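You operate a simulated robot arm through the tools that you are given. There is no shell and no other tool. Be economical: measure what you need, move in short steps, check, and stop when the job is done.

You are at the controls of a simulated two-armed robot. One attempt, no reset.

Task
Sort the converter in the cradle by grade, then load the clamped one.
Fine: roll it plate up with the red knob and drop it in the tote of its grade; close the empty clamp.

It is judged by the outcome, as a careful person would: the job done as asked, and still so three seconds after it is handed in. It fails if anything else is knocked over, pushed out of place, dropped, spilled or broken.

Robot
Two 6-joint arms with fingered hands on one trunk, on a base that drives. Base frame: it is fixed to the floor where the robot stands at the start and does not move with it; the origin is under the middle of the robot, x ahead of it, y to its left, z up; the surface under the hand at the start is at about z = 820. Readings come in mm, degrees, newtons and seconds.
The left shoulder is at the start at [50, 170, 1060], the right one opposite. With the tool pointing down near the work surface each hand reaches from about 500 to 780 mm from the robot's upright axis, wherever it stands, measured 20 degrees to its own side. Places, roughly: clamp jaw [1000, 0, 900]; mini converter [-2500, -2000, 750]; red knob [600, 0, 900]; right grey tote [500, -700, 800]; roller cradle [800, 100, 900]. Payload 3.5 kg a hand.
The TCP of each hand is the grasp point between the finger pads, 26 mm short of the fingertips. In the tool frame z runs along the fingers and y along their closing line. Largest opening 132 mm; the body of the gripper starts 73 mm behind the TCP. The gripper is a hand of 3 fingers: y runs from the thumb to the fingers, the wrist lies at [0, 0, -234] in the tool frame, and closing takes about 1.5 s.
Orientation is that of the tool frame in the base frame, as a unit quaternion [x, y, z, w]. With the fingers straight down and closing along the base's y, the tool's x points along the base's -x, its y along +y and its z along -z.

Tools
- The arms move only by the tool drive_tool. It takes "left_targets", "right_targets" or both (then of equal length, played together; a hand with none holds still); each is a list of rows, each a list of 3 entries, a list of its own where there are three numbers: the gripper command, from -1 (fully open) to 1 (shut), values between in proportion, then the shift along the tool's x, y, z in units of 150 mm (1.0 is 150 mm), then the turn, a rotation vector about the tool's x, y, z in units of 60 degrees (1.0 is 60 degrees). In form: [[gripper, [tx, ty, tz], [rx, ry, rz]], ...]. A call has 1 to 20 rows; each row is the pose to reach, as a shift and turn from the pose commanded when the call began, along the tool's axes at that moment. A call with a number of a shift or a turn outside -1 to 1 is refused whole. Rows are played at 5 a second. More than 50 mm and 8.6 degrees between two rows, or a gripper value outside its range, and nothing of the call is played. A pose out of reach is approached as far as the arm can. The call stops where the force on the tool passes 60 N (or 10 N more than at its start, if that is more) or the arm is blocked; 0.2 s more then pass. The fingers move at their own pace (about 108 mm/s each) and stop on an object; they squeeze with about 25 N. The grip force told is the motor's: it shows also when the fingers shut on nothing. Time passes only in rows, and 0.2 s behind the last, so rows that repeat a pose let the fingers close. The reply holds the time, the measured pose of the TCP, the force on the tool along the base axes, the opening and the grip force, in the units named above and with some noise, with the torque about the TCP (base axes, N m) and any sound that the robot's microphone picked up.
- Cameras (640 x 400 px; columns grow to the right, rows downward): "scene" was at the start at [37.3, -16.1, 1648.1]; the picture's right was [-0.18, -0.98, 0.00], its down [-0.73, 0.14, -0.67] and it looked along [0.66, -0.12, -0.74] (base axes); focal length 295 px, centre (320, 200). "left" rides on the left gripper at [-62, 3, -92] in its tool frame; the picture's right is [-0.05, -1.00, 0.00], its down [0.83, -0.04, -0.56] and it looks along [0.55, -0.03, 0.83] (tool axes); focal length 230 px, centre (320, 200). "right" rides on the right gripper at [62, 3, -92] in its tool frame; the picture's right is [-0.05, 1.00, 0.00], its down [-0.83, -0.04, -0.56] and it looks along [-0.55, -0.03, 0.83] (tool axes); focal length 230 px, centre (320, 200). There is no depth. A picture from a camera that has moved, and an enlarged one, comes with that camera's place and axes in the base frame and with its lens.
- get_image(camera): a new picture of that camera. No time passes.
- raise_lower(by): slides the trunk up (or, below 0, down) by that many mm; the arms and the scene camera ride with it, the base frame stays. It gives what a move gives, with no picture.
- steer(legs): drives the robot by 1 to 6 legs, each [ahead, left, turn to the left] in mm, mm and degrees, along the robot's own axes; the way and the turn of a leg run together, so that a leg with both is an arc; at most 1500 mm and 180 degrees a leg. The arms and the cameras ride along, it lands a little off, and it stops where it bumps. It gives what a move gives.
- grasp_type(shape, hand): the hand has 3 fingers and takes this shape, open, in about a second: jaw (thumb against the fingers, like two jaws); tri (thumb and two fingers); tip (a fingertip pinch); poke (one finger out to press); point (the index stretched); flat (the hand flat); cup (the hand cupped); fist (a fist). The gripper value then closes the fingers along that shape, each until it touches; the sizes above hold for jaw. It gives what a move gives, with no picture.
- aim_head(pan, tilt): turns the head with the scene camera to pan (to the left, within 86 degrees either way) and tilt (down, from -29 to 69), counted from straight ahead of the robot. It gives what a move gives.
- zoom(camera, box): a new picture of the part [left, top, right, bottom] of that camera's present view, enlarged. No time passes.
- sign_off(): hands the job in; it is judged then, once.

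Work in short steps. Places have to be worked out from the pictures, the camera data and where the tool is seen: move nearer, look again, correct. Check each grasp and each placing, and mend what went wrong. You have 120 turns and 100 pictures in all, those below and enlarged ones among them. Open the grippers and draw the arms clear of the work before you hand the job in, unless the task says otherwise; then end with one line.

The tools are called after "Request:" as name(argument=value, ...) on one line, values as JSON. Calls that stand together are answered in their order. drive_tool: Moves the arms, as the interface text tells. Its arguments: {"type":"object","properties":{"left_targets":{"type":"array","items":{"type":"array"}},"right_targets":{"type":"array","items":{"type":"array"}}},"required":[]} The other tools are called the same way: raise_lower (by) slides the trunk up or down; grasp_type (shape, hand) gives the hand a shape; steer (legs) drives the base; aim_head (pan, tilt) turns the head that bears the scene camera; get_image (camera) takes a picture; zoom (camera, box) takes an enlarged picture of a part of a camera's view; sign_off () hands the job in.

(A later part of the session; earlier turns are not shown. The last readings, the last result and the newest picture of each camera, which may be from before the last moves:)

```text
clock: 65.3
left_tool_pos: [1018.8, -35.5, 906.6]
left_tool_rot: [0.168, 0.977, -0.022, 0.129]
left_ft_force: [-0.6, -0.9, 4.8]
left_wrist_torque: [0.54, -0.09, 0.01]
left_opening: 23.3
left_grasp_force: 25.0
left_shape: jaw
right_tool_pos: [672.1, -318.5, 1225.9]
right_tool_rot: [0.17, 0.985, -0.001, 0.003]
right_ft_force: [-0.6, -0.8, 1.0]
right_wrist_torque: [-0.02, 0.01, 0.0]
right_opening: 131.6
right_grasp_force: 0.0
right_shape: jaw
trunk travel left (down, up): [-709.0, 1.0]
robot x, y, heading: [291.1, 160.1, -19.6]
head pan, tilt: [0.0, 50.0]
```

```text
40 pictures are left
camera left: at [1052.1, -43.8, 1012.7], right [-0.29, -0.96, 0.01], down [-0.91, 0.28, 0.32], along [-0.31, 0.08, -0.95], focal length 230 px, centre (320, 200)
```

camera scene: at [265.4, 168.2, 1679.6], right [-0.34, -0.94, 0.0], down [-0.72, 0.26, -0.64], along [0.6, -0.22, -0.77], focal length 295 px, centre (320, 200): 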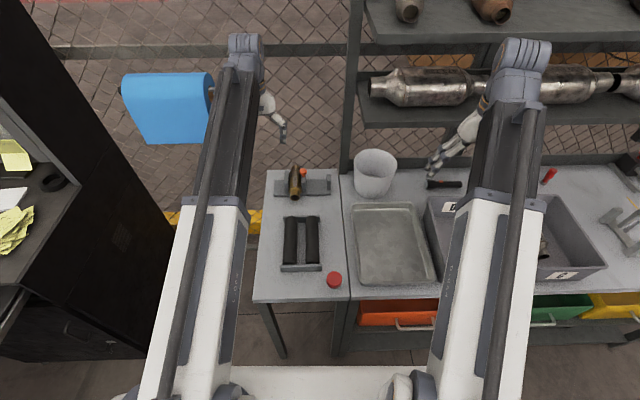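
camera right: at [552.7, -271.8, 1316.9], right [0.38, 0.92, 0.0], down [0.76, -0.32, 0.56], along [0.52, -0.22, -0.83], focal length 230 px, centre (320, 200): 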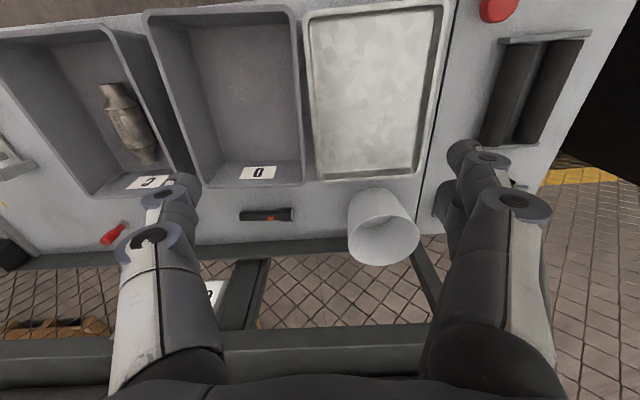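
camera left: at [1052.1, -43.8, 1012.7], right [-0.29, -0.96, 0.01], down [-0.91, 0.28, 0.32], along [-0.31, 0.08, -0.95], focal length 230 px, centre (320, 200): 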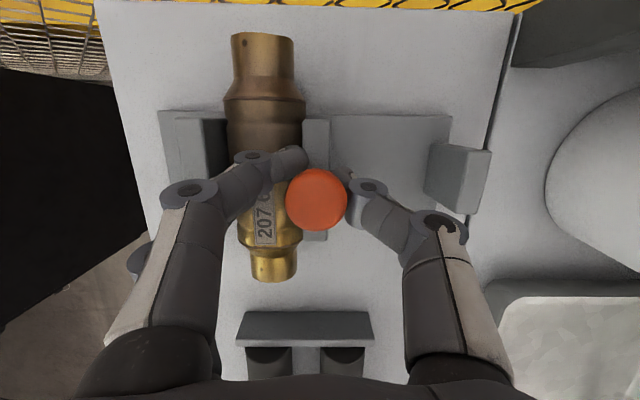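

Gripped. I slide the jaw right 12 mm to loosen it.

Request:
drive_tool(left_targets=[[1, [0, -0.03, 0], [0, 0, 0]], [1, [0, -0.06, 0], [0, 0, 0]], [1, [0, -0.09, 0], [0, 0, 0]]])

Request:
get_image(camera="left")

```text
clock: 66.1
left_tool_pos: [1013.1, -46.3, 905.7]
left_tool_rot: [0.169, 0.977, -0.023, 0.13]
left_ft_force: [3.5, 0.2, 9.7]
left_wrist_torque: [0.12, -0.31, 0.24]
left_opening: 15.5
left_grasp_force: 24.8
left_shape: jaw
right_tool_pos: [672.2, -317.8, 1225.7]
right_tool_rot: [0.171, 0.985, -0.001, 0.004]
right_ft_force: [-0.9, -0.1, 0.2]
right_wrist_torque: [0.02, -0.05, 0.0]
right_opening: 132.0
right_grasp_force: 0.0
right_shape: jaw
trunk travel left (down, up): [-709.0, 1.0]
robot x, y, heading: [290.9, 161.6, -19.8]
head pan, tilt: [0.0, 50.0]
```

```text
39 pictures are left
camera left: at [1047.4, -56.8, 1012.4], right [-0.29, -0.96, 0.01], down [-0.91, 0.28, 0.32], along [-0.31, 0.08, -0.95], focal length 230 px, centre (320, 200)
```

left: 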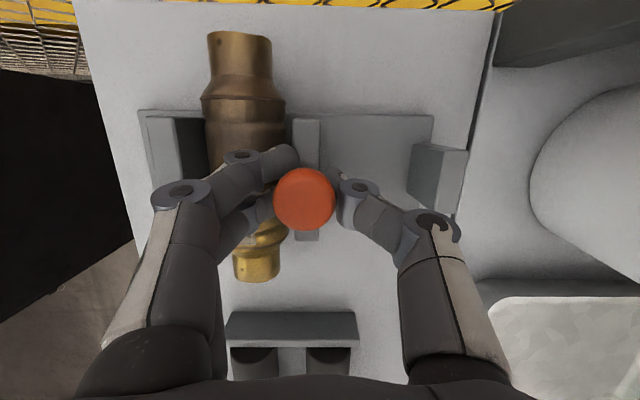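

The jaw moved ~6 mm (fingers slipped to the stem). I pull 12 mm more.

Request:
drive_tool(left_targets=[[1, [0, -0.03, 0], [0, 0, 0]], [1, [0, -0.06, 0], [0, 0, 0]], [1, [0, -0.08, 0], [0, 0, 0]]])

Request:
get_image(camera="left")

```text
clock: 66.9
left_tool_pos: [1009.2, -58.9, 905.5]
left_tool_rot: [0.169, 0.977, -0.022, 0.129]
left_ft_force: [7.4, 2.2, 14.9]
left_wrist_torque: [0.16, -0.4, 0.23]
left_opening: 15.6
left_grasp_force: 25.1
left_shape: jaw
right_tool_pos: [670.9, -317.2, 1225.5]
right_tool_rot: [0.17, 0.985, -0.002, 0.003]
right_ft_force: [-0.7, 0.7, 0.8]
right_wrist_torque: [-0.01, -0.02, 0.01]
right_opening: 132.0
right_grasp_force: 0.1
right_shape: jaw
trunk travel left (down, up): [-709.0, 1.0]
robot x, y, heading: [292.7, 156.3, -19.8]
head pan, tilt: [0.0, 50.0]
```

```text
38 pictures are left
camera left: at [1043.8, -67.6, 1011.9], right [-0.29, -0.96, 0.01], down [-0.91, 0.28, 0.32], along [-0.31, 0.08, -0.95], focal length 230 px, centre (320, 200)
```

left: 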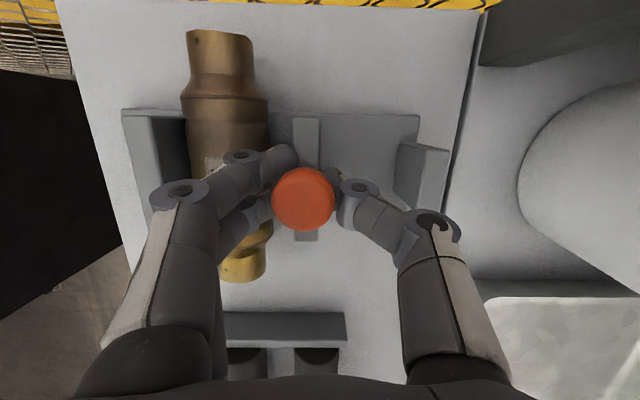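

The jaw is now ~18 mm open and the converter stays put. I release the knob, rise 120 mm and level the hand.

Request:
drive_tool(left_targets=[[0.2, [0, 0, 0], [0, 0, 0]], [-0.1, [0, 0, 0], [0, 0, 0]], [-0.1, [0, 0, 0], [0, 0, 0]], [-0.1, [-0.065, 0, -0.24], [0, 0, 0]], [-0.1, [-0.13, 0, -0.48], [0, 0.1, 0]], [-0.1, [-0.207, 0, -0.773], [0, 0.2, 0]], [-0.1, [-0.207, 0, -0.773], [0, 0.25, 0]]])

Request:
get_image(camera="left")

Request:
zoom(camera="scene", box=[254, 160, 350, 220])

```text
clock: 68.5
left_tool_pos: [997.6, -49.9, 1026.2]
left_tool_rot: [0.17, 0.985, 0.0, 0.0]
left_ft_force: [0.1, 0.0, 0.0]
left_wrist_torque: [-0.02, -0.04, -0.01]
left_opening: 72.3
left_grasp_force: 0.1
left_shape: jaw
left hand out of reach, approached as far as the arm can: row 6, 7
right_tool_pos: [673.5, -317.4, 1225.7]
right_tool_rot: [0.17, 0.985, -0.001, 0.003]
right_ft_force: [-1.0, 0.0, -0.6]
right_wrist_torque: [0.03, 0.02, -0.03]
right_opening: 131.9
right_grasp_force: 0.1
right_shape: jaw
trunk travel left (down, up): [-709.0, 1.0]
robot x, y, heading: [291.9, 160.1, -19.5]
head pan, tilt: [0.0, 50.0]
```

```text
37 pictures are left
camera left: at [1054.9, -67.0, 1118.7], right [-0.29, -0.96, 0.0], down [-0.8, 0.24, 0.55], along [-0.53, 0.16, -0.83], focal length 230 px, centre (320, 200)
```

left: 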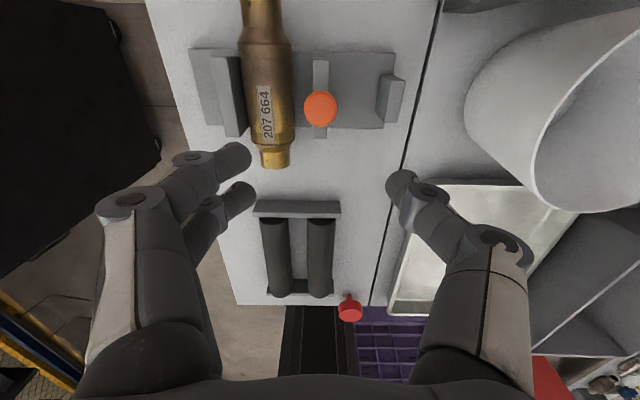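

```text
6.67 times, centred on (302, 190) of scene
camera zoom: at [327.5, 146.1, 1679.6], right [-0.34, -0.94, 0.0], down [-0.72, 0.26, -0.64], along [0.61, -0.22, -0.77], focal length 1967 px, centre (440, 267)
```

zoom: 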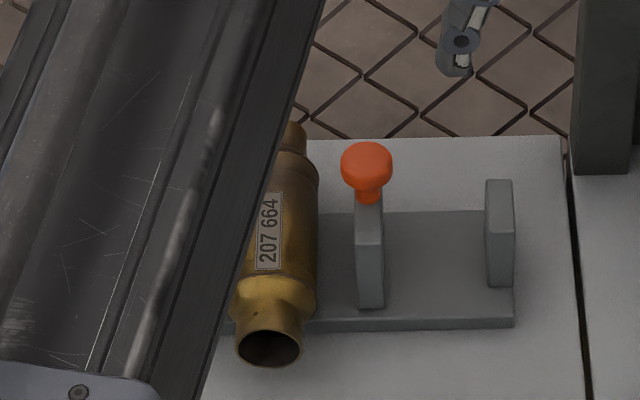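

Next I position over the front neck (f≈917, l≈342) and descend most of the way.

Request:
drive_tool(left_targets=[[-0.1, [0.1, 0.15, 0.1], [0, 0, 0]], [-0.1, [0.2, 0.3, 0.25], [0, 0, 0]], [-0.1, [0.263, 0.36, 0.5], [0, 0, 0]], [-0.1, [0.263, 0.36, 0.75], [0, 0, 0]]])

Request:
get_image(camera="left")

```text
clock: 69.5
left_tool_pos: [979.9, 13.1, 911.2]
left_tool_rot: [0.169, 0.986, -0.001, 0.0]
left_ft_force: [0.1, 0.2, -0.1]
left_wrist_torque: [0.03, 0.01, -0.01]
left_opening: 71.9
left_grasp_force: 0.1
left_shape: jaw
right_tool_pos: [672.5, -319.5, 1225.4]
right_tool_rot: [0.171, 0.985, -0.001, 0.002]
right_ft_force: [-0.1, -0.3, -0.3]
right_wrist_torque: [0.0, 0.02, -0.01]
right_opening: 131.8
right_grasp_force: 0.1
right_shape: jaw
trunk travel left (down, up): [-709.0, 1.0]
robot x, y, heading: [290.7, 157.0, -19.7]
head pan, tilt: [0.0, 50.0]
```

```text
35 pictures are left
camera left: at [1038.0, -4.1, 1004.9], right [-0.29, -0.96, 0.0], down [-0.8, 0.24, 0.56], along [-0.53, 0.16, -0.83], focal length 230 px, centre (320, 200)
```

left: 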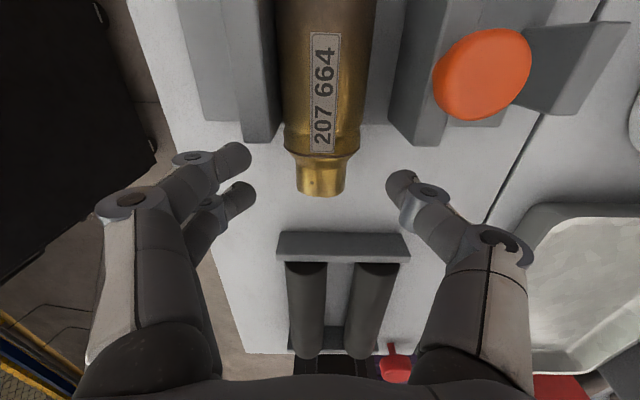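

Lateral alignment is good; the neck is ~14 mm nearer. I shift back 14, descend 64 mm and close on the neck.

Request:
drive_tool(left_targets=[[-0.1, [0.093, 0, 0.1], [0, 0, 0]], [-0.1, [0.093, 0, 0.3], [0, 0, 0]], [-0.1, [0.093, 0, 0.43], [0, 0, 0]], [0.2, [0.093, 0, 0.43], [0, 0, 0]], [0.6, [0.093, 0, 0.43], [0, 0, 0]], [1, [0.093, 0, 0.43], [0, 0, 0]], [1, [0.093, 0, 0.43], [0, 0, 0]]])

Request:
get_image(camera="left")

```text
clock: 71.1
left_tool_pos: [964.3, 19.5, 847.5]
left_tool_rot: [0.169, 0.986, -0.001, 0.0]
left_ft_force: [0.8, -0.5, 0.4]
left_wrist_torque: [0.01, 0.03, 0.05]
left_opening: 4.2
left_grasp_force: 24.7
left_shape: jaw
right_tool_pos: [672.7, -319.3, 1223.6]
right_tool_rot: [0.17, 0.985, -0.001, 0.004]
right_ft_force: [-0.4, 0.6, 0.0]
right_wrist_torque: [0.01, 0.05, 0.02]
right_opening: 131.9
right_grasp_force: 0.0
right_shape: jaw
trunk travel left (down, up): [-709.0, 1.0]
robot x, y, heading: [295.6, 159.5, -19.5]
head pan, tilt: [0.0, 50.0]
```

```text
34 pictures are left
camera left: at [1022.7, 1.6, 940.1], right [-0.29, -0.96, 0.0], down [-0.8, 0.24, 0.56], along [-0.53, 0.16, -0.83], focal length 230 px, centre (320, 200)
```

left: 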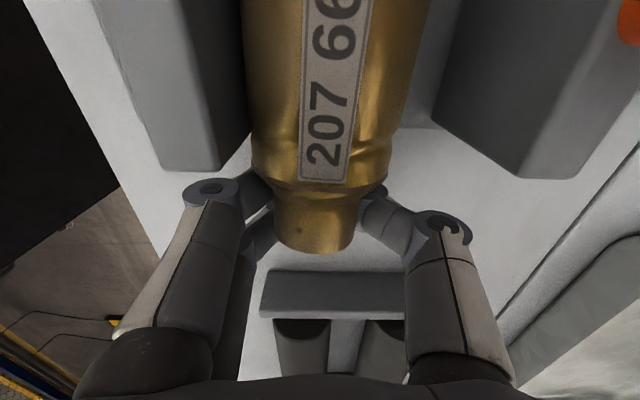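

Opening only 4 mm: the fingers slipped under the neck, so it sits higher than I assumed. I reopen, rise 16 mm and close again.

Request:
drive_tool(left_targets=[[0.3, [0, 0, 0], [0, 0, 0]], [-0.1, [0, 0, 0], [0, 0, 0]], [-0.1, [0, 0, 0], [0, 0, 0]], [-0.1, [0, 0, -0.11], [0, 0, 0]], [-0.1, [0, 0, -0.11], [0, 0, 0]]])

Request:
get_image(camera="left")

Request:
zoom(camera="scene", box=[270, 160, 366, 220])

```text
clock: 72.3
left_tool_pos: [963.7, 19.6, 864.5]
left_tool_rot: [0.17, 0.985, 0.001, 0.0]
left_ft_force: [-0.1, 0.0, 0.2]
left_wrist_torque: [0.01, -0.01, -0.05]
left_opening: 71.9
left_grasp_force: 0.1
left_shape: jaw
right_tool_pos: [672.1, -318.5, 1225.2]
right_tool_rot: [0.17, 0.985, -0.001, 0.003]
right_ft_force: [0.4, 0.5, 0.3]
right_wrist_torque: [0.01, -0.04, 0.02]
right_opening: 132.0
right_grasp_force: 0.0
right_shape: jaw
trunk travel left (down, up): [-709.0, 1.0]
robot x, y, heading: [295.7, 161.8, -19.5]
head pan, tilt: [0.0, 50.0]
```

```text
33 pictures are left
camera left: at [1022.4, 0.8, 957.4], right [-0.29, -0.96, 0.0], down [-0.8, 0.24, 0.56], along [-0.53, 0.16, -0.83], focal length 230 px, centre (320, 200)
```

left: 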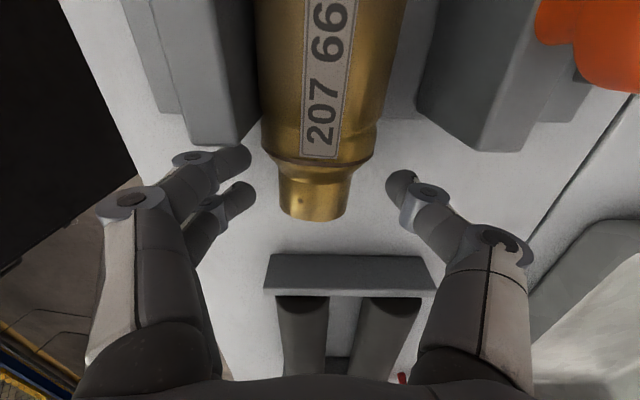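

```text
6.67 times, centred on (318, 190) of scene
camera zoom: at [327.4, 146.2, 1679.6], right [-0.34, -0.94, 0.0], down [-0.72, 0.26, -0.64], along [0.61, -0.22, -0.77], focal length 1967 px, centre (333, 267)
```

zoom: 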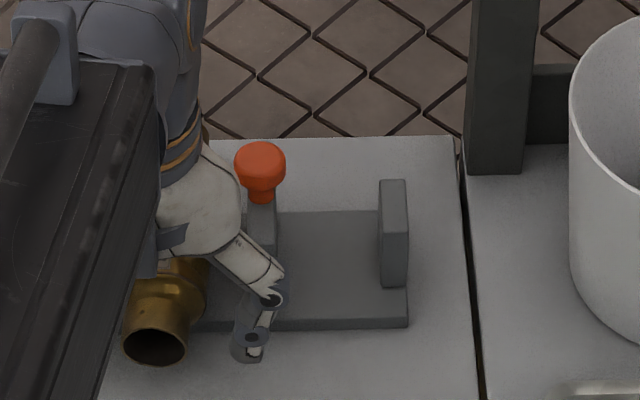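

The neck axis is at z≈857 and starts right under the TCP. I move 5 mm ahead, then close.

Request:
drive_tool(left_targets=[[-0.1, [-0.033, 0, 0], [0, 0, 0]], [0.1, [-0.033, 0, 0], [0, 0, 0]], [0.3, [-0.033, 0, 0], [0, 0, 0]], [0.6, [-0.033, 0, 0], [0, 0, 0]], [1, [-0.033, 0, 0], [0, 0, 0]], [1, [-0.033, 0, 0], [0, 0, 0]]])

Request:
get_image(camera="left")

```text
clock: 73.7
left_tool_pos: [969.3, 18.1, 865.1]
left_tool_rot: [0.17, 0.985, 0.0, 0.001]
left_ft_force: [-0.9, 1.0, 0.4]
left_wrist_torque: [0.01, 0.02, 0.1]
left_opening: 28.1
left_grasp_force: 25.6
left_shape: jaw
right_tool_pos: [671.4, -317.8, 1225.4]
right_tool_rot: [0.17, 0.985, -0.002, 0.003]
right_ft_force: [0.2, 0.5, -0.3]
right_wrist_torque: [-0.01, 0.03, 0.0]
right_opening: 131.7
right_grasp_force: 0.0
right_shape: jaw
trunk travel left (down, up): [-709.0, 1.0]
robot x, y, heading: [294.5, 160.8, -19.6]
head pan, tilt: [0.0, 50.0]
```

```text
31 pictures are left
camera left: at [1027.0, -0.7, 957.5], right [-0.29, -0.96, 0.0], down [-0.8, 0.24, 0.56], along [-0.53, 0.16, -0.83], focal length 230 px, centre (320, 200)
```

left: 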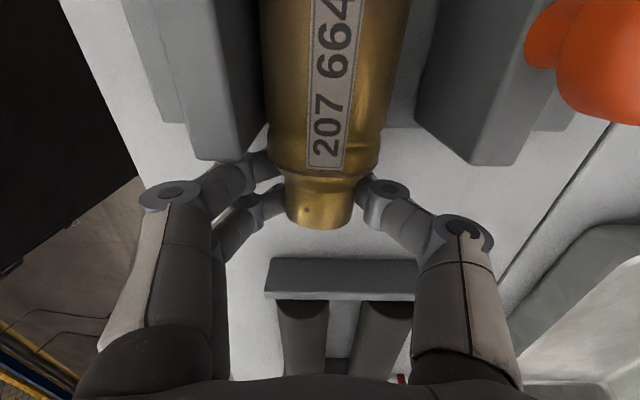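

Neck held (28 mm, 25 N). I draw the converter 32 mm toward me and 4 mm to the right so the body front clears the jaws.

Request:
drive_tool(left_targets=[[1, [0.03, -0.027, 0], [0, 0, 0]], [1, [0.08, -0.027, 0], [0, 0, 0]], [1, [0.13, -0.027, 0], [0, 0, 0]], [1, [0.18, -0.027, 0], [0, 0, 0]], [1, [0.213, -0.027, 0], [0, 0, 0]]])

Request:
get_image(camera="left")

Request:
zoom(camera="scene", box=[254, 160, 350, 220])

```text
clock: 74.9
left_tool_pos: [937.3, 23.0, 862.8]
left_tool_rot: [0.17, 0.985, 0.0, -0.001]
left_ft_force: [0.2, -0.7, -0.3]
left_wrist_torque: [-0.04, -0.02, 0.0]
left_opening: 27.6
left_grasp_force: 24.6
left_shape: jaw
right_tool_pos: [673.0, -317.7, 1225.1]
right_tool_rot: [0.17, 0.985, 0.0, 0.003]
right_ft_force: [0.5, -0.2, 0.1]
right_wrist_torque: [0.0, -0.01, -0.03]
right_opening: 131.8
right_grasp_force: 0.0
right_shape: jaw
trunk travel left (down, up): [-709.0, 1.0]
robot x, y, heading: [293.7, 160.1, -19.8]
head pan, tilt: [0.0, 50.0]
```

```text
30 pictures are left
camera left: at [995.2, 6.2, 957.0], right [-0.29, -0.96, 0.0], down [-0.8, 0.24, 0.56], along [-0.53, 0.16, -0.83], focal length 230 px, centre (320, 200)
```

left: 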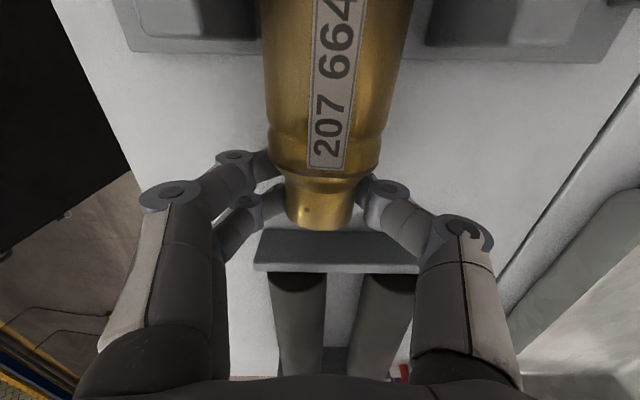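

```text
6.67 times, centred on (302, 190) of scene
camera zoom: at [327.5, 146.1, 1679.6], right [-0.34, -0.94, 0.0], down [-0.72, 0.26, -0.64], along [0.61, -0.22, -0.77], focal length 1967 px, centre (440, 267)
```

zoom: 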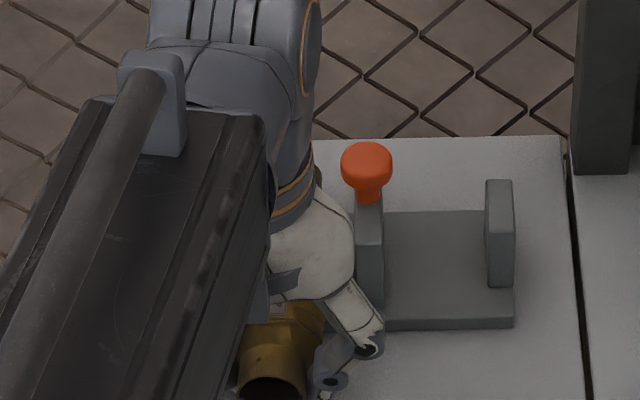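

It slid out cleanly. I open slightly, advance 36 mm along the body (staying short of the jaws), and close on the body.

Request:
drive_tool(left_targets=[[0.3, [0, 0, 0], [0, 0, 0]], [0, [0, 0, 0], [0, 0, 0]], [0, [0, 0, -0.03], [0, 0, 0]], [0, [-0.08, 0, -0.03], [0, 0, 0]], [0, [-0.16, 0, -0.03], [0, 0, 0]], [0, [-0.24, 0, -0.03], [0, 0, 0]]])

Request:
get_image(camera="left")

```text
clock: 76.3
left_tool_pos: [971.7, 14.0, 866.3]
left_tool_rot: [0.17, 0.985, 0.0, 0.0]
left_ft_force: [0.0, -0.1, 0.1]
left_wrist_torque: [-0.03, 0.05, 0.0]
left_opening: 65.1
left_grasp_force: 0.0
left_shape: jaw
right_tool_pos: [671.7, -319.1, 1225.0]
right_tool_rot: [0.17, 0.985, -0.002, 0.004]
right_ft_force: [1.1, 0.1, 0.3]
right_wrist_torque: [-0.01, 0.0, 0.01]
right_opening: 131.7
right_grasp_force: 0.0
right_shape: jaw
trunk travel left (down, up): [-709.0, 1.0]
robot x, y, heading: [290.8, 161.9, -19.9]
head pan, tilt: [0.0, 50.0]
```

```text
28 pictures are left
camera left: at [1030.6, -5.0, 961.2], right [-0.29, -0.96, 0.0], down [-0.8, 0.24, 0.56], along [-0.53, 0.16, -0.83], focal length 230 px, centre (320, 200)
```

left: 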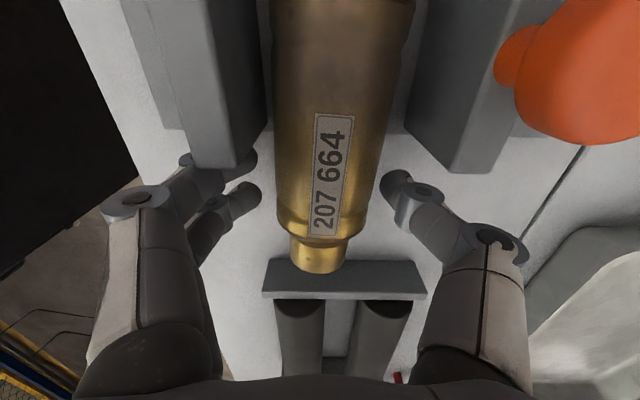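

Fingers straddle the body front. I close.

Request:
drive_tool(left_targets=[[0.2, [0, 0, 0], [0, 0, 0]], [0.5, [0, 0, 0], [0, 0, 0]], [1, [0, 0, 0], [0, 0, 0]], [1, [0, 0, 0], [0, 0, 0]], [1, [0, 0, 0], [0, 0, 0]]])

Request:
drive_tool(left_targets=[[1, [0, 0, -0.03], [0, 0, 0]], [1, [0, 0, -0.08], [0, 0, 0]], [1, [0, 0, -0.15], [0, 0, 0]]])

Request:
get_image(camera="left")

```text
clock: 77.5
left_tool_pos: [972.0, 12.8, 868.9]
left_tool_rot: [0.17, 0.985, 0.0, 0.0]
left_ft_force: [0.2, 0.2, 0.7]
left_wrist_torque: [-0.05, -0.01, -0.03]
left_opening: 42.9
left_grasp_force: 25.0
left_shape: jaw
right_tool_pos: [671.2, -318.8, 1224.8]
right_tool_rot: [0.17, 0.985, -0.001, 0.003]
right_ft_force: [0.0, 0.3, -0.6]
right_wrist_torque: [-0.03, -0.02, 0.01]
right_opening: 132.1
right_grasp_force: 0.1
right_shape: jaw
trunk travel left (down, up): [-709.0, 1.0]
robot x, y, heading: [294.4, 162.6, -19.8]
head pan, tilt: [0.0, 50.0]
```

```text
clock: 78.3
left_tool_pos: [970.7, 12.9, 891.2]
left_tool_rot: [0.171, 0.985, 0.0, 0.0]
left_ft_force: [0.3, 0.0, -3.7]
left_wrist_torque: [0.06, 0.08, 0.03]
left_opening: 43.1
left_grasp_force: 25.1
left_shape: jaw
right_tool_pos: [672.5, -316.8, 1225.2]
right_tool_rot: [0.169, 0.986, -0.002, 0.003]
right_ft_force: [-0.2, 0.4, 0.2]
right_wrist_torque: [0.01, -0.03, -0.03]
right_opening: 132.0
right_grasp_force: 0.0
right_shape: jaw
trunk travel left (down, up): [-709.0, 1.0]
robot x, y, heading: [292.3, 162.4, -19.7]
head pan, tilt: [0.0, 50.0]
```

```text
27 pictures are left
camera left: at [1029.6, -5.7, 983.1], right [-0.29, -0.96, 0.0], down [-0.8, 0.24, 0.56], along [-0.53, 0.16, -0.83], focal length 230 px, centre (320, 200)
```

left: 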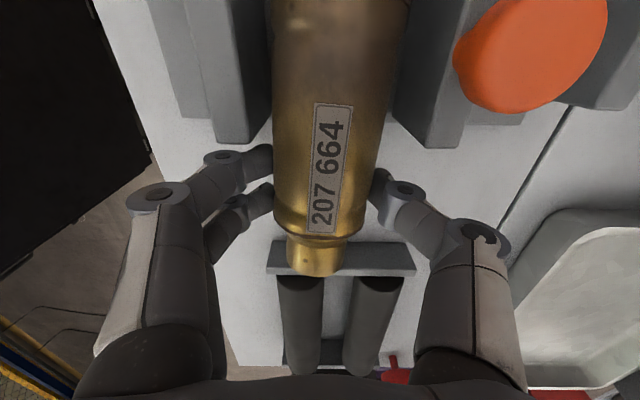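

Converter 2 is held level. I lift 120 mm, then drive back 215 mm so the cradle comes beneath the hand.

Request:
drive_tool(left_targets=[[1, [0, 0, -0.2], [0, 0, 0]], [1, [0, 0, -0.4], [0, 0, 0]], [1, [0, 0, -0.6], [0, 0, 0]], [1, [0, 0, -0.8], [0, 0, 0]]])

Request:
steer(legs=[[-215, 0, 0]])

Request:
get_image(camera="left")

Request:
zoom(camera="scene", box=[230, 130, 360, 230])

```text
clock: 79.3
left_tool_pos: [972.7, 10.9, 1010.2]
left_tool_rot: [0.17, 0.986, 0.0, 0.0]
left_ft_force: [-0.2, 0.5, -2.8]
left_wrist_torque: [0.06, 0.1, -0.02]
left_opening: 43.0
left_grasp_force: 24.6
left_shape: jaw
right_tool_pos: [672.4, -318.1, 1225.1]
right_tool_rot: [0.17, 0.985, -0.001, 0.003]
right_ft_force: [-0.9, 0.3, 0.3]
right_wrist_torque: [-0.01, 0.02, -0.02]
right_opening: 132.1
right_grasp_force: 0.1
right_shape: jaw
trunk travel left (down, up): [-709.0, 1.0]
robot x, y, heading: [291.7, 160.3, -19.7]
head pan, tilt: [0.0, 50.0]
```

```text
clock: 81.0
left_tool_pos: [766.1, 85.7, 1011.5]
left_tool_rot: [0.169, 0.986, 0.0, 0.001]
left_ft_force: [-0.2, 0.0, -2.7]
left_wrist_torque: [-0.02, 0.05, 0.02]
left_opening: 42.8
left_grasp_force: 25.4
left_shape: jaw
right_tool_pos: [466.4, -243.0, 1226.9]
right_tool_rot: [0.17, 0.985, -0.002, 0.004]
right_ft_force: [-0.3, 0.4, 0.5]
right_wrist_torque: [0.03, -0.03, -0.01]
right_opening: 131.7
right_grasp_force: 0.1
right_shape: jaw
trunk travel left (down, up): [-709.0, 1.0]
robot x, y, heading: [87.3, 235.2, -19.4]
head pan, tilt: [0.0, 50.0]
```

```text
26 pictures are left
camera left: at [824.7, 67.7, 1103.7], right [-0.28, -0.96, 0.0], down [-0.8, 0.24, 0.55], along [-0.53, 0.16, -0.83], focal length 230 px, centre (320, 200)
```

left: 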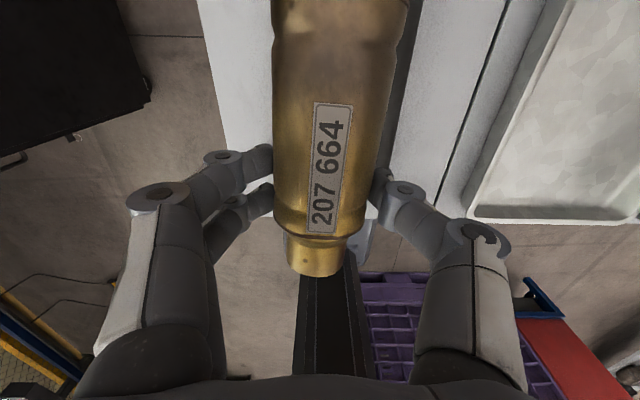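

```text
4.00 times, centred on (295, 180) of scene
camera zoom: at [120.8, 219.6, 1679.7], right [-0.33, -0.94, 0.0], down [-0.72, 0.26, -0.64], along [0.61, -0.21, -0.77], focal length 1180 px, centre (420, 280)
```

zoom: 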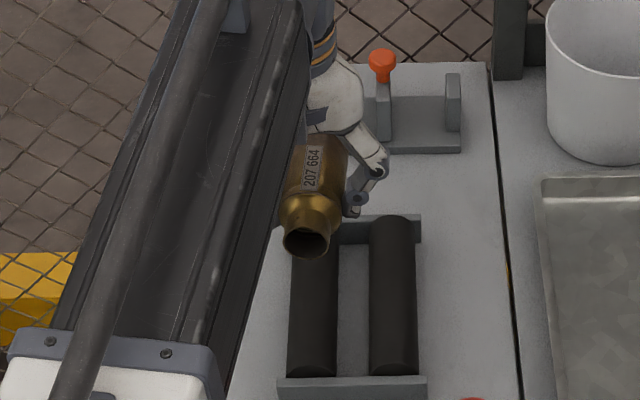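

Shift 28 right, 12 back to centre over the rollers and lower 70 mm, then look.

Request:
drive_tool(left_targets=[[1, [0.04, -0.1, 0.1], [0, 0, 0]], [1, [0.08, -0.187, 0.25], [0, 0, 0]], [1, [0.08, -0.187, 0.45], [0, 0, 0]]])

Request:
get_image(camera="left")

Request:
zoom(camera="scene", box=[250, 150, 346, 230])

```text
clock: 81.8
left_tool_pos: [747.5, 62.9, 942.4]
left_tool_rot: [0.17, 0.986, 0.0, 0.0]
left_ft_force: [-0.4, 0.7, -3.9]
left_wrist_torque: [0.05, 0.11, -0.01]
left_opening: 43.0
left_grasp_force: 24.9
left_shape: jaw
right_tool_pos: [468.2, -244.9, 1225.7]
right_tool_rot: [0.17, 0.986, -0.002, 0.004]
right_ft_force: [0.1, -0.5, 0.2]
right_wrist_torque: [0.0, -0.01, -0.01]
right_opening: 131.9
right_grasp_force: 0.1
right_shape: jaw
trunk travel left (down, up): [-709.0, 1.0]
robot x, y, heading: [86.4, 236.9, -19.7]
head pan, tilt: [0.0, 50.0]
```

```text
24 pictures are left
camera left: at [806.3, 45.5, 1034.6], right [-0.28, -0.96, 0.0], down [-0.8, 0.24, 0.56], along [-0.53, 0.16, -0.83], focal length 230 px, centre (320, 200)
```

left: 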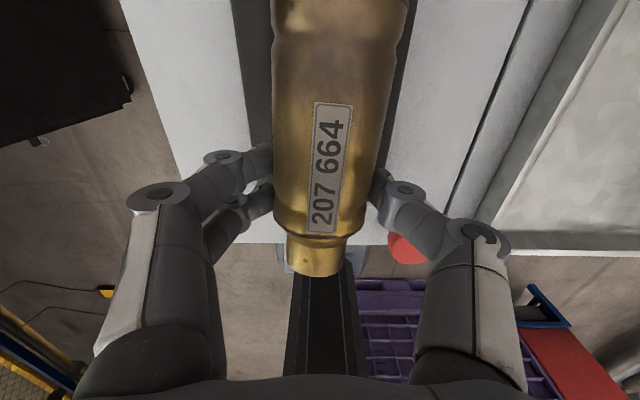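

```text
5.00 times, centred on (298, 190) of scene
camera zoom: at [122.4, 219.1, 1679.6], right [-0.33, -0.94, 0.0], down [-0.72, 0.26, -0.64], along [0.61, -0.21, -0.77], focal length 1476 px, centre (430, 250)
```

zoom: 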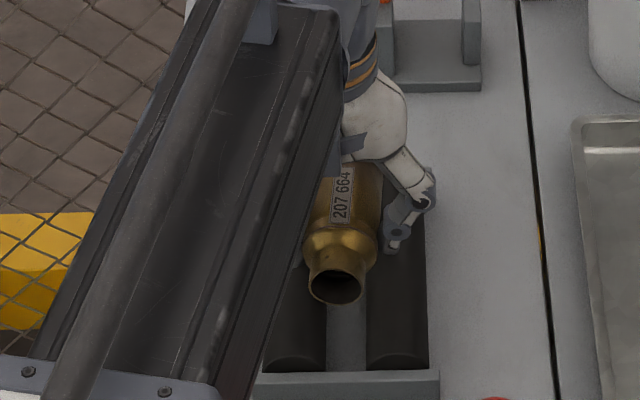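

Aligned over the rollers and inside the end plates. I lower 45 mm, then in small steps to contact.

Request:
drive_tool(left_targets=[[1, [0, 0, 0.12], [0, 0, 0]], [1, [0, 0, 0.24], [0, 0, 0]], [1, [0, 0, 0.3], [0, 0, 0]], [1, [0, 0, 0.33], [0, 0, 0]]])

```text
clock: 82.8
left_tool_pos: [745.8, 62.7, 893.1]
left_tool_rot: [0.17, 0.986, 0.0, 0.0]
left_ft_force: [-1.0, 2.2, -2.4]
left_wrist_torque: [0.03, 0.02, 0.09]
left_opening: 42.9
left_grasp_force: 24.6
left_shape: jaw
right_tool_pos: [467.3, -244.6, 1225.8]
right_tool_rot: [0.169, 0.986, -0.001, 0.003]
right_ft_force: [0.5, 0.7, 0.0]
right_wrist_torque: [-0.02, 0.01, 0.0]
right_opening: 131.9
right_grasp_force: 0.1
right_shape: jaw
trunk travel left (down, up): [-709.0, 1.0]
robot x, y, heading: [86.6, 233.3, -19.3]
head pan, tilt: [0.0, 50.0]
```

Request:
drive_tool(left_targets=[[1, [0, 0, 0.015], [0, 0, 0]], [1, [0, 0, 0.03], [0, 0, 0]], [1, [0, 0, 0.045], [0, 0, 0]]])

Request:
get_image(camera="left")

Request:
zoom(camera="scene", box=[250, 150, 346, 230])

```text
clock: 83.6
left_tool_pos: [745.6, 61.8, 892.1]
left_tool_rot: [0.17, 0.985, -0.001, 0.004]
left_ft_force: [2.9, -1.3, 34.4]
left_wrist_torque: [-0.43, 0.18, 0.19]
left_opening: 44.5
left_grasp_force: 25.5
left_shape: jaw
right_tool_pos: [465.3, -244.0, 1228.2]
right_tool_rot: [0.169, 0.986, -0.001, 0.004]
right_ft_force: [-0.5, 0.5, -0.8]
right_wrist_torque: [0.0, 0.0, -0.02]
right_opening: 131.9
right_grasp_force: 0.1
right_shape: jaw
trunk travel left (down, up): [-709.0, 1.0]
robot x, y, heading: [84.0, 232.3, -19.3]
head pan, tilt: [0.0, 50.0]
```

```text
22 pictures are left
camera left: at [804.0, 44.7, 984.2], right [-0.28, -0.96, 0.0], down [-0.8, 0.24, 0.55], along [-0.53, 0.16, -0.84], focal length 230 px, centre (320, 200)
```

left: 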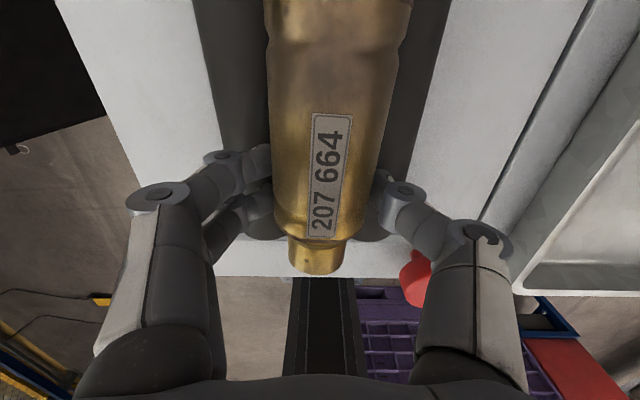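

```text
5.00 times, centred on (298, 190) of scene
camera zoom: at [118.9, 219.9, 1680.2], right [-0.33, -0.94, 0.0], down [-0.72, 0.26, -0.64], along [0.61, -0.21, -0.76], focal length 1476 px, centre (430, 250)
```

zoom: 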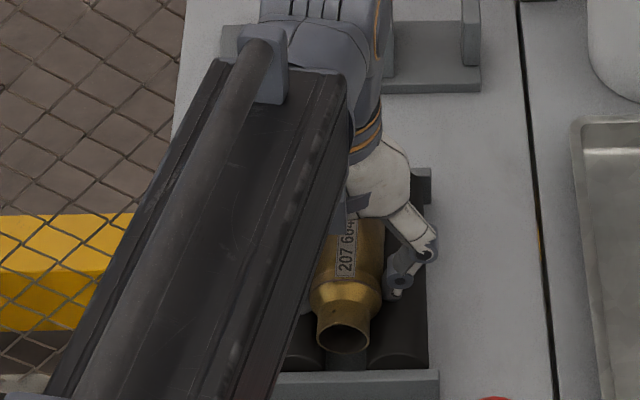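

Contact reached. I ease up 2 mm, open slowly, and rise straight.

Request:
drive_tool(left_targets=[[1, [0, 0, -0.03], [0, 0, 0]], [0.3, [0, 0, -0.03], [0, 0, 0]], [0.1, [0, 0, -0.03], [0, 0, 0]], [-0.2, [0, 0, -0.03], [0, 0, 0]], [-0.3, [0, 0, -0.03], [0, 0, 0]], [-0.3, [0, 0, -0.1], [0, 0, 0]], [-0.3, [0, 0, -0.3], [0, 0, 0]], [-0.3, [0, 0, -0.6], [0, 0, 0]], [-0.3, [0, 0, -0.9], [0, 0, 0]]])

Request:
get_image(camera="left")

Request:
zoom(camera="scene", box=[250, 130, 346, 230])

```text
clock: 85.6
left_tool_pos: [746.7, 63.7, 1020.8]
left_tool_rot: [0.169, 0.986, -0.001, 0.0]
left_ft_force: [-0.1, -0.3, 0.0]
left_wrist_torque: [-0.01, 0.01, 0.0]
left_opening: 85.3
left_grasp_force: 0.1
left_shape: jaw
right_tool_pos: [468.1, -244.5, 1225.0]
right_tool_rot: [0.17, 0.985, -0.001, 0.004]
right_ft_force: [-0.1, 0.9, -0.2]
right_wrist_torque: [0.0, 0.02, -0.02]
right_opening: 131.8
right_grasp_force: 0.2
right_shape: jaw
trunk travel left (down, up): [-709.0, 1.0]
robot x, y, heading: [86.8, 232.9, -19.4]
head pan, tilt: [0.0, 50.0]
```

```text
20 pictures are left
camera left: at [805.8, 45.5, 1113.8], right [-0.28, -0.96, 0.0], down [-0.8, 0.24, 0.56], along [-0.53, 0.16, -0.83], focal length 230 px, centre (320, 200)
```

left: 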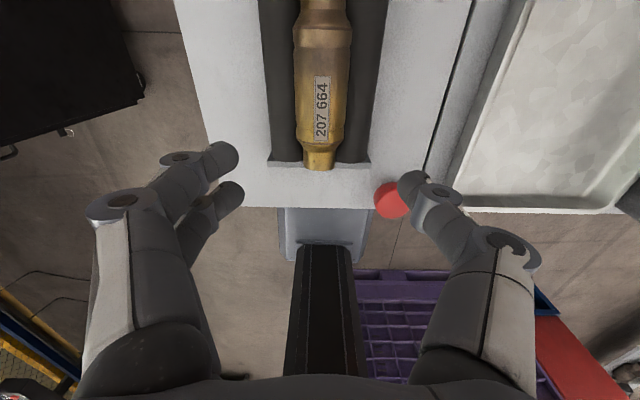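

```text
4.00 times, centred on (298, 180) of scene
camera zoom: at [121.6, 219.3, 1679.6], right [-0.33, -0.94, 0.0], down [-0.72, 0.26, -0.64], along [0.61, -0.21, -0.77], focal length 1180 px, centre (408, 280)
```

zoom: 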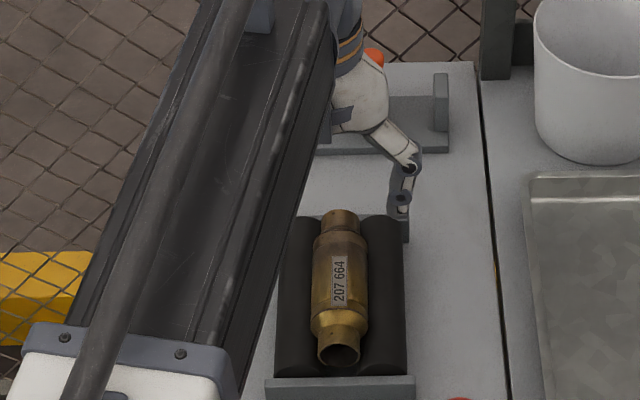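

Converter 2 is seated on the rollers, plate up. Now I raise the hand and drive ahead 215 again to close the empty clamp.

Request:
drive_tool(left_targets=[[-0.1, [0, 0, -0.25], [0, 0, 0]], [-0.1, [0, 0, -0.5], [0, 0, 0]], [-0.1, [0, 0, -0.75], [0, 0, 0]]])

Request:
steer(legs=[[212, 0, 0]])

```text
clock: 86.4
left_tool_pos: [747.2, 63.0, 1136.6]
left_tool_rot: [0.169, 0.986, -0.001, 0.001]
left_ft_force: [0.5, 0.3, -0.7]
left_wrist_torque: [0.0, 0.03, 0.01]
left_opening: 73.2
left_grasp_force: 0.0
left_shape: jaw
right_tool_pos: [467.3, -243.9, 1224.7]
right_tool_rot: [0.169, 0.986, -0.001, 0.004]
right_ft_force: [0.4, 0.2, 0.2]
right_wrist_torque: [0.03, -0.02, -0.03]
right_opening: 132.1
right_grasp_force: 0.2
right_shape: jaw
trunk travel left (down, up): [-709.0, 1.0]
robot x, y, heading: [88.7, 233.9, -19.5]
head pan, tilt: [0.0, 50.0]
```

```text
clock: 88.0
left_tool_pos: [945.6, -10.1, 1135.2]
left_tool_rot: [0.17, 0.985, 0.0, -0.001]
left_ft_force: [-0.2, -0.5, -0.2]
left_wrist_torque: [0.0, -0.01, 0.01]
left_opening: 73.2
left_grasp_force: 0.0
left_shape: jaw
right_tool_pos: [665.8, -315.6, 1225.3]
right_tool_rot: [0.17, 0.985, -0.001, 0.003]
right_ft_force: [0.1, -0.7, 0.1]
right_wrist_torque: [-0.01, 0.05, 0.01]
right_opening: 131.6
right_grasp_force: 0.0
right_shape: jaw
trunk travel left (down, up): [-709.0, 1.0]
robot x, y, heading: [285.8, 165.4, -19.6]
head pan, tilt: [0.0, 50.0]
```

I move 76 ahead, 25 right, down 110 with 15° tilt, to hover over the orange knob.

Request:
drive_tool(left_targets=[[-0.1, [-0.12, -0.04, 0.15], [0, -0.06, 0]], [-0.1, [-0.24, -0.08, 0.3], [0, -0.12, 0]], [-0.1, [-0.37, -0.12, 0.45], [0, -0.19, 0]], [-0.1, [-0.507, -0.165, 0.6], [0, -0.25, 0]], [-0.1, [-0.507, -0.165, 0.733], [0, -0.25, 0]]])

Request:
get_image(camera="left")

```text
clock: 89.2
left_tool_pos: [1004.8, -58.7, 1026.2]
left_tool_rot: [0.169, 0.977, -0.022, 0.128]
left_ft_force: [0.4, 0.0, 0.4]
left_wrist_torque: [-0.01, 0.03, -0.02]
left_opening: 73.2
left_grasp_force: 0.1
left_shape: jaw
right_tool_pos: [663.7, -316.1, 1225.8]
right_tool_rot: [0.17, 0.985, -0.002, 0.004]
right_ft_force: [-0.7, 0.1, -0.7]
right_wrist_torque: [0.02, 0.02, 0.03]
right_opening: 131.7
right_grasp_force: 0.1
right_shape: jaw
trunk travel left (down, up): [-709.0, 1.0]
robot x, y, heading: [286.6, 162.5, -19.8]
head pan, tilt: [0.0, 50.0]
```

```text
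18 pictures are left
camera left: at [1039.7, -67.9, 1131.1], right [-0.29, -0.96, 0.01], down [-0.91, 0.28, 0.32], along [-0.31, 0.08, -0.95], focal length 230 px, centre (320, 200)
```

left: 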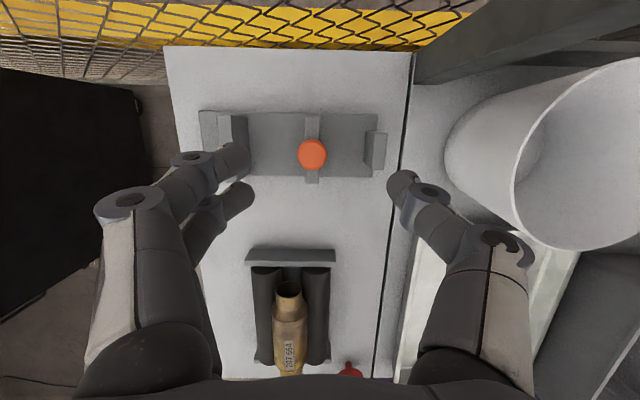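

Knob 5 mm ahead and left of TCP; I descend onto it with that correction and close.

Request:
drive_tool(left_targets=[[-0.1, [0.05, 0.035, 0.25], [0, 0, 0]], [-0.1, [0.11, 0.035, 0.52], [0, 0, 0]], [-0.1, [0.179, 0.035, 0.795], [0, 0, 0]], [0.2, [0.179, 0.035, 0.795], [0, 0, 0]], [0.6, [0.179, 0.035, 0.795], [0, 0, 0]], [1, [0.179, 0.035, 0.795], [0, 0, 0]], [1, [0.179, 0.035, 0.795], [0, 0, 0]]])

Request:
get_image(camera="left")

```text
clock: 90.8
left_tool_pos: [1013.6, -55.6, 904.0]
left_tool_rot: [0.169, 0.977, -0.023, 0.129]
left_ft_force: [0.0, -0.4, -3.3]
left_wrist_torque: [0.02, -0.02, 0.05]
left_opening: 9.5
left_grasp_force: 25.2
left_shape: jaw
right_tool_pos: [665.0, -315.9, 1225.3]
right_tool_rot: [0.171, 0.985, -0.002, 0.003]
right_ft_force: [0.8, -0.4, -0.4]
right_wrist_torque: [-0.01, 0.0, 0.01]
right_opening: 131.7
right_grasp_force: 0.0
right_shape: jaw
trunk travel left (down, up): [-709.0, 1.0]
robot x, y, heading: [283.3, 164.4, -19.6]
head pan, tilt: [0.0, 50.0]
```

```text
17 pictures are left
camera left: at [1048.3, -63.4, 1009.4], right [-0.29, -0.96, 0.01], down [-0.91, 0.28, 0.32], along [-0.31, 0.08, -0.95], focal length 230 px, centre (320, 200)
```

left: 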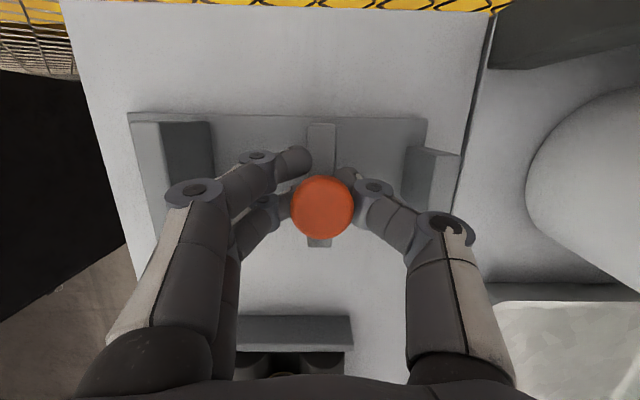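

Gripped the stem. I slide the jaw left 45 mm.

Request:
drive_tool(left_targets=[[1, [0, 0.06, 0], [0, 0, 0]], [1, [0, 0.12, 0], [0, 0, 0]], [1, [0, 0.18, 0], [0, 0, 0]], [1, [0, 0.24, 0], [0, 0, 0]], [1, [0, 0.3, 0], [0, 0, 0]]])

Request:
get_image(camera="left")

```text
clock: 92.0
left_tool_pos: [1028.3, -11.6, 904.5]
left_tool_rot: [0.168, 0.977, -0.022, 0.128]
left_ft_force: [-8.8, -0.3, -5.4]
left_wrist_torque: [0.0, 0.15, 0.01]
left_opening: 9.5
left_grasp_force: 25.0
left_shape: jaw
right_tool_pos: [664.7, -316.5, 1224.4]
right_tool_rot: [0.171, 0.985, -0.002, 0.003]
right_ft_force: [-0.3, 0.6, 0.9]
right_wrist_torque: [-0.03, 0.02, 0.0]
right_opening: 131.9
right_grasp_force: 0.1
right_shape: jaw
trunk travel left (down, up): [-709.0, 1.0]
robot x, y, heading: [282.2, 164.0, -19.6]
head pan, tilt: [0.0, 50.0]
```

```text
16 pictures are left
camera left: at [1062.5, -21.1, 1009.5], right [-0.29, -0.96, 0.01], down [-0.91, 0.28, 0.32], along [-0.31, 0.08, -0.95], focal length 230 px, centre (320, 200)
```

left: 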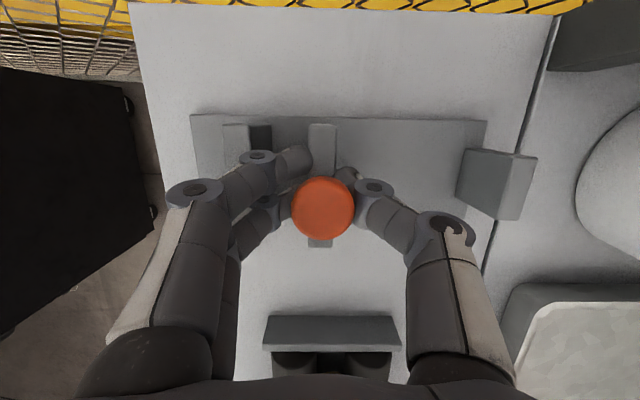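

The jaw follows; about 20 mm gap remains. I continue in small steps, watching the force.

Request:
drive_tool(left_targets=[[1, [0.01, 0.04, 0], [0, 0, 0]], [1, [0.01, 0.08, 0], [0, 0, 0]], [1, [0.01, 0.11, 0], [0, 0, 0]], [1, [0.01, 0.135, 0], [0, 0, 0]]])

Request:
get_image(camera="left")

```text
clock: 93.0
left_tool_pos: [1032.7, 1.2, 905.7]
left_tool_rot: [0.17, 0.977, -0.023, 0.13]
left_ft_force: [-10.1, -28.3, 3.6]
left_wrist_torque: [-0.05, 0.03, -0.1]
left_opening: 9.0
left_grasp_force: 24.8
left_shape: jaw
right_tool_pos: [663.4, -318.1, 1225.4]
right_tool_rot: [0.171, 0.985, -0.001, 0.004]
right_ft_force: [0.3, -0.3, -0.5]
right_wrist_torque: [-0.04, 0.01, 0.03]
right_opening: 131.8
right_grasp_force: 0.1
right_shape: jaw
trunk travel left (down, up): [-709.0, 1.0]
robot x, y, heading: [287.2, 164.8, -19.6]
head pan, tilt: [0.0, 50.0]
```

```text
15 pictures are left
camera left: at [1066.3, -7.3, 1010.8], right [-0.29, -0.96, 0.02], down [-0.9, 0.28, 0.32], along [-0.31, 0.08, -0.95], focal length 230 px, centre (320, 200)
```

left: 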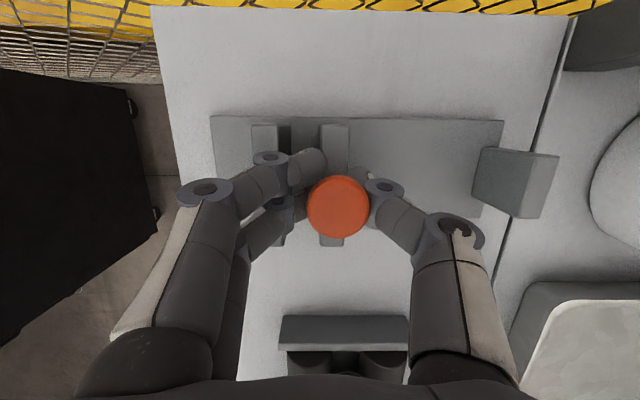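

A finger is now between the two jaws and blocks closing. I back the jaw right 16 mm, open, and rise clear.

Request:
drive_tool(left_targets=[[1, [0, -0.05, 0], [0, 0, 0]], [1, [0, -0.1, 0], [0, 0, 0]], [1, [0, -0.15, 0], [0, 0, 0]], [0.35, [0, -0.15, 0], [0, 0, 0]], [0.35, [0, -0.15, 0], [0, 0, 0]], [0.35, [0, -0.15, 0], [0, 0, 0]], [0.35, [-0.05, -0.15, -0.19], [0, 0, 0]], [0.35, [-0.1, -0.15, -0.38], [0, 0, 0]], [1, [-0.14, -0.25, -0.52], [0, 0, 0]], [1, [-0.14, -0.45, -0.52], [0, 0, 0]], [1, [-0.14, -0.55, -0.52], [0, 0, 0]]])

Request:
get_image(camera="left")

Request:
zoom(camera="scene", box=[254, 160, 350, 220])

```text
clock: 95.4
left_tool_pos: [1004.6, -70.3, 985.3]
left_tool_rot: [0.169, 0.977, -0.022, 0.128]
left_ft_force: [-0.1, -0.2, -0.4]
left_wrist_torque: [-0.02, 0.0, -0.01]
left_opening: 0.1
left_grasp_force: 25.7
left_shape: jaw
right_tool_pos: [664.2, -315.0, 1224.7]
right_tool_rot: [0.171, 0.985, -0.002, 0.003]
right_ft_force: [-0.2, -0.5, -0.1]
right_wrist_torque: [-0.04, 0.01, -0.03]
right_opening: 132.0
right_grasp_force: 0.0
right_shape: jaw
trunk travel left (down, up): [-709.0, 1.0]
robot x, y, heading: [284.5, 160.5, -19.4]
head pan, tilt: [0.0, 50.0]
```

```text
14 pictures are left
camera left: at [1038.8, -79.6, 1090.9], right [-0.29, -0.96, 0.01], down [-0.91, 0.28, 0.32], along [-0.31, 0.08, -0.95], focal length 230 px, centre (320, 200)
```

left: 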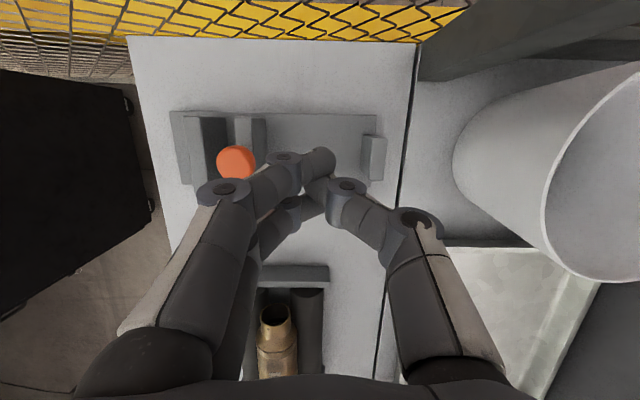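

```text
6.67 times, centred on (302, 190) of scene
camera zoom: at [319.7, 148.7, 1679.6], right [-0.34, -0.94, 0.0], down [-0.72, 0.26, -0.64], along [0.61, -0.22, -0.77], focal length 1967 px, centre (440, 267)
```

zoom: 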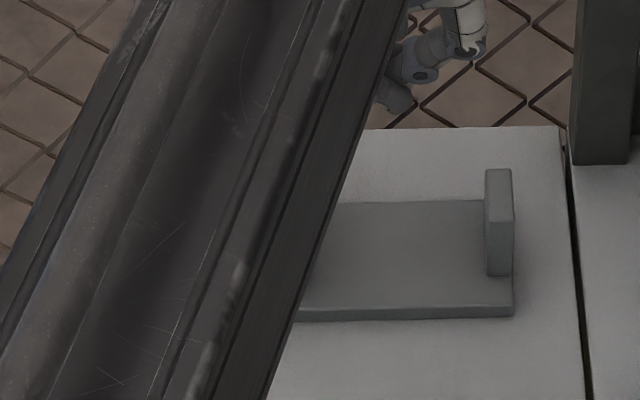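

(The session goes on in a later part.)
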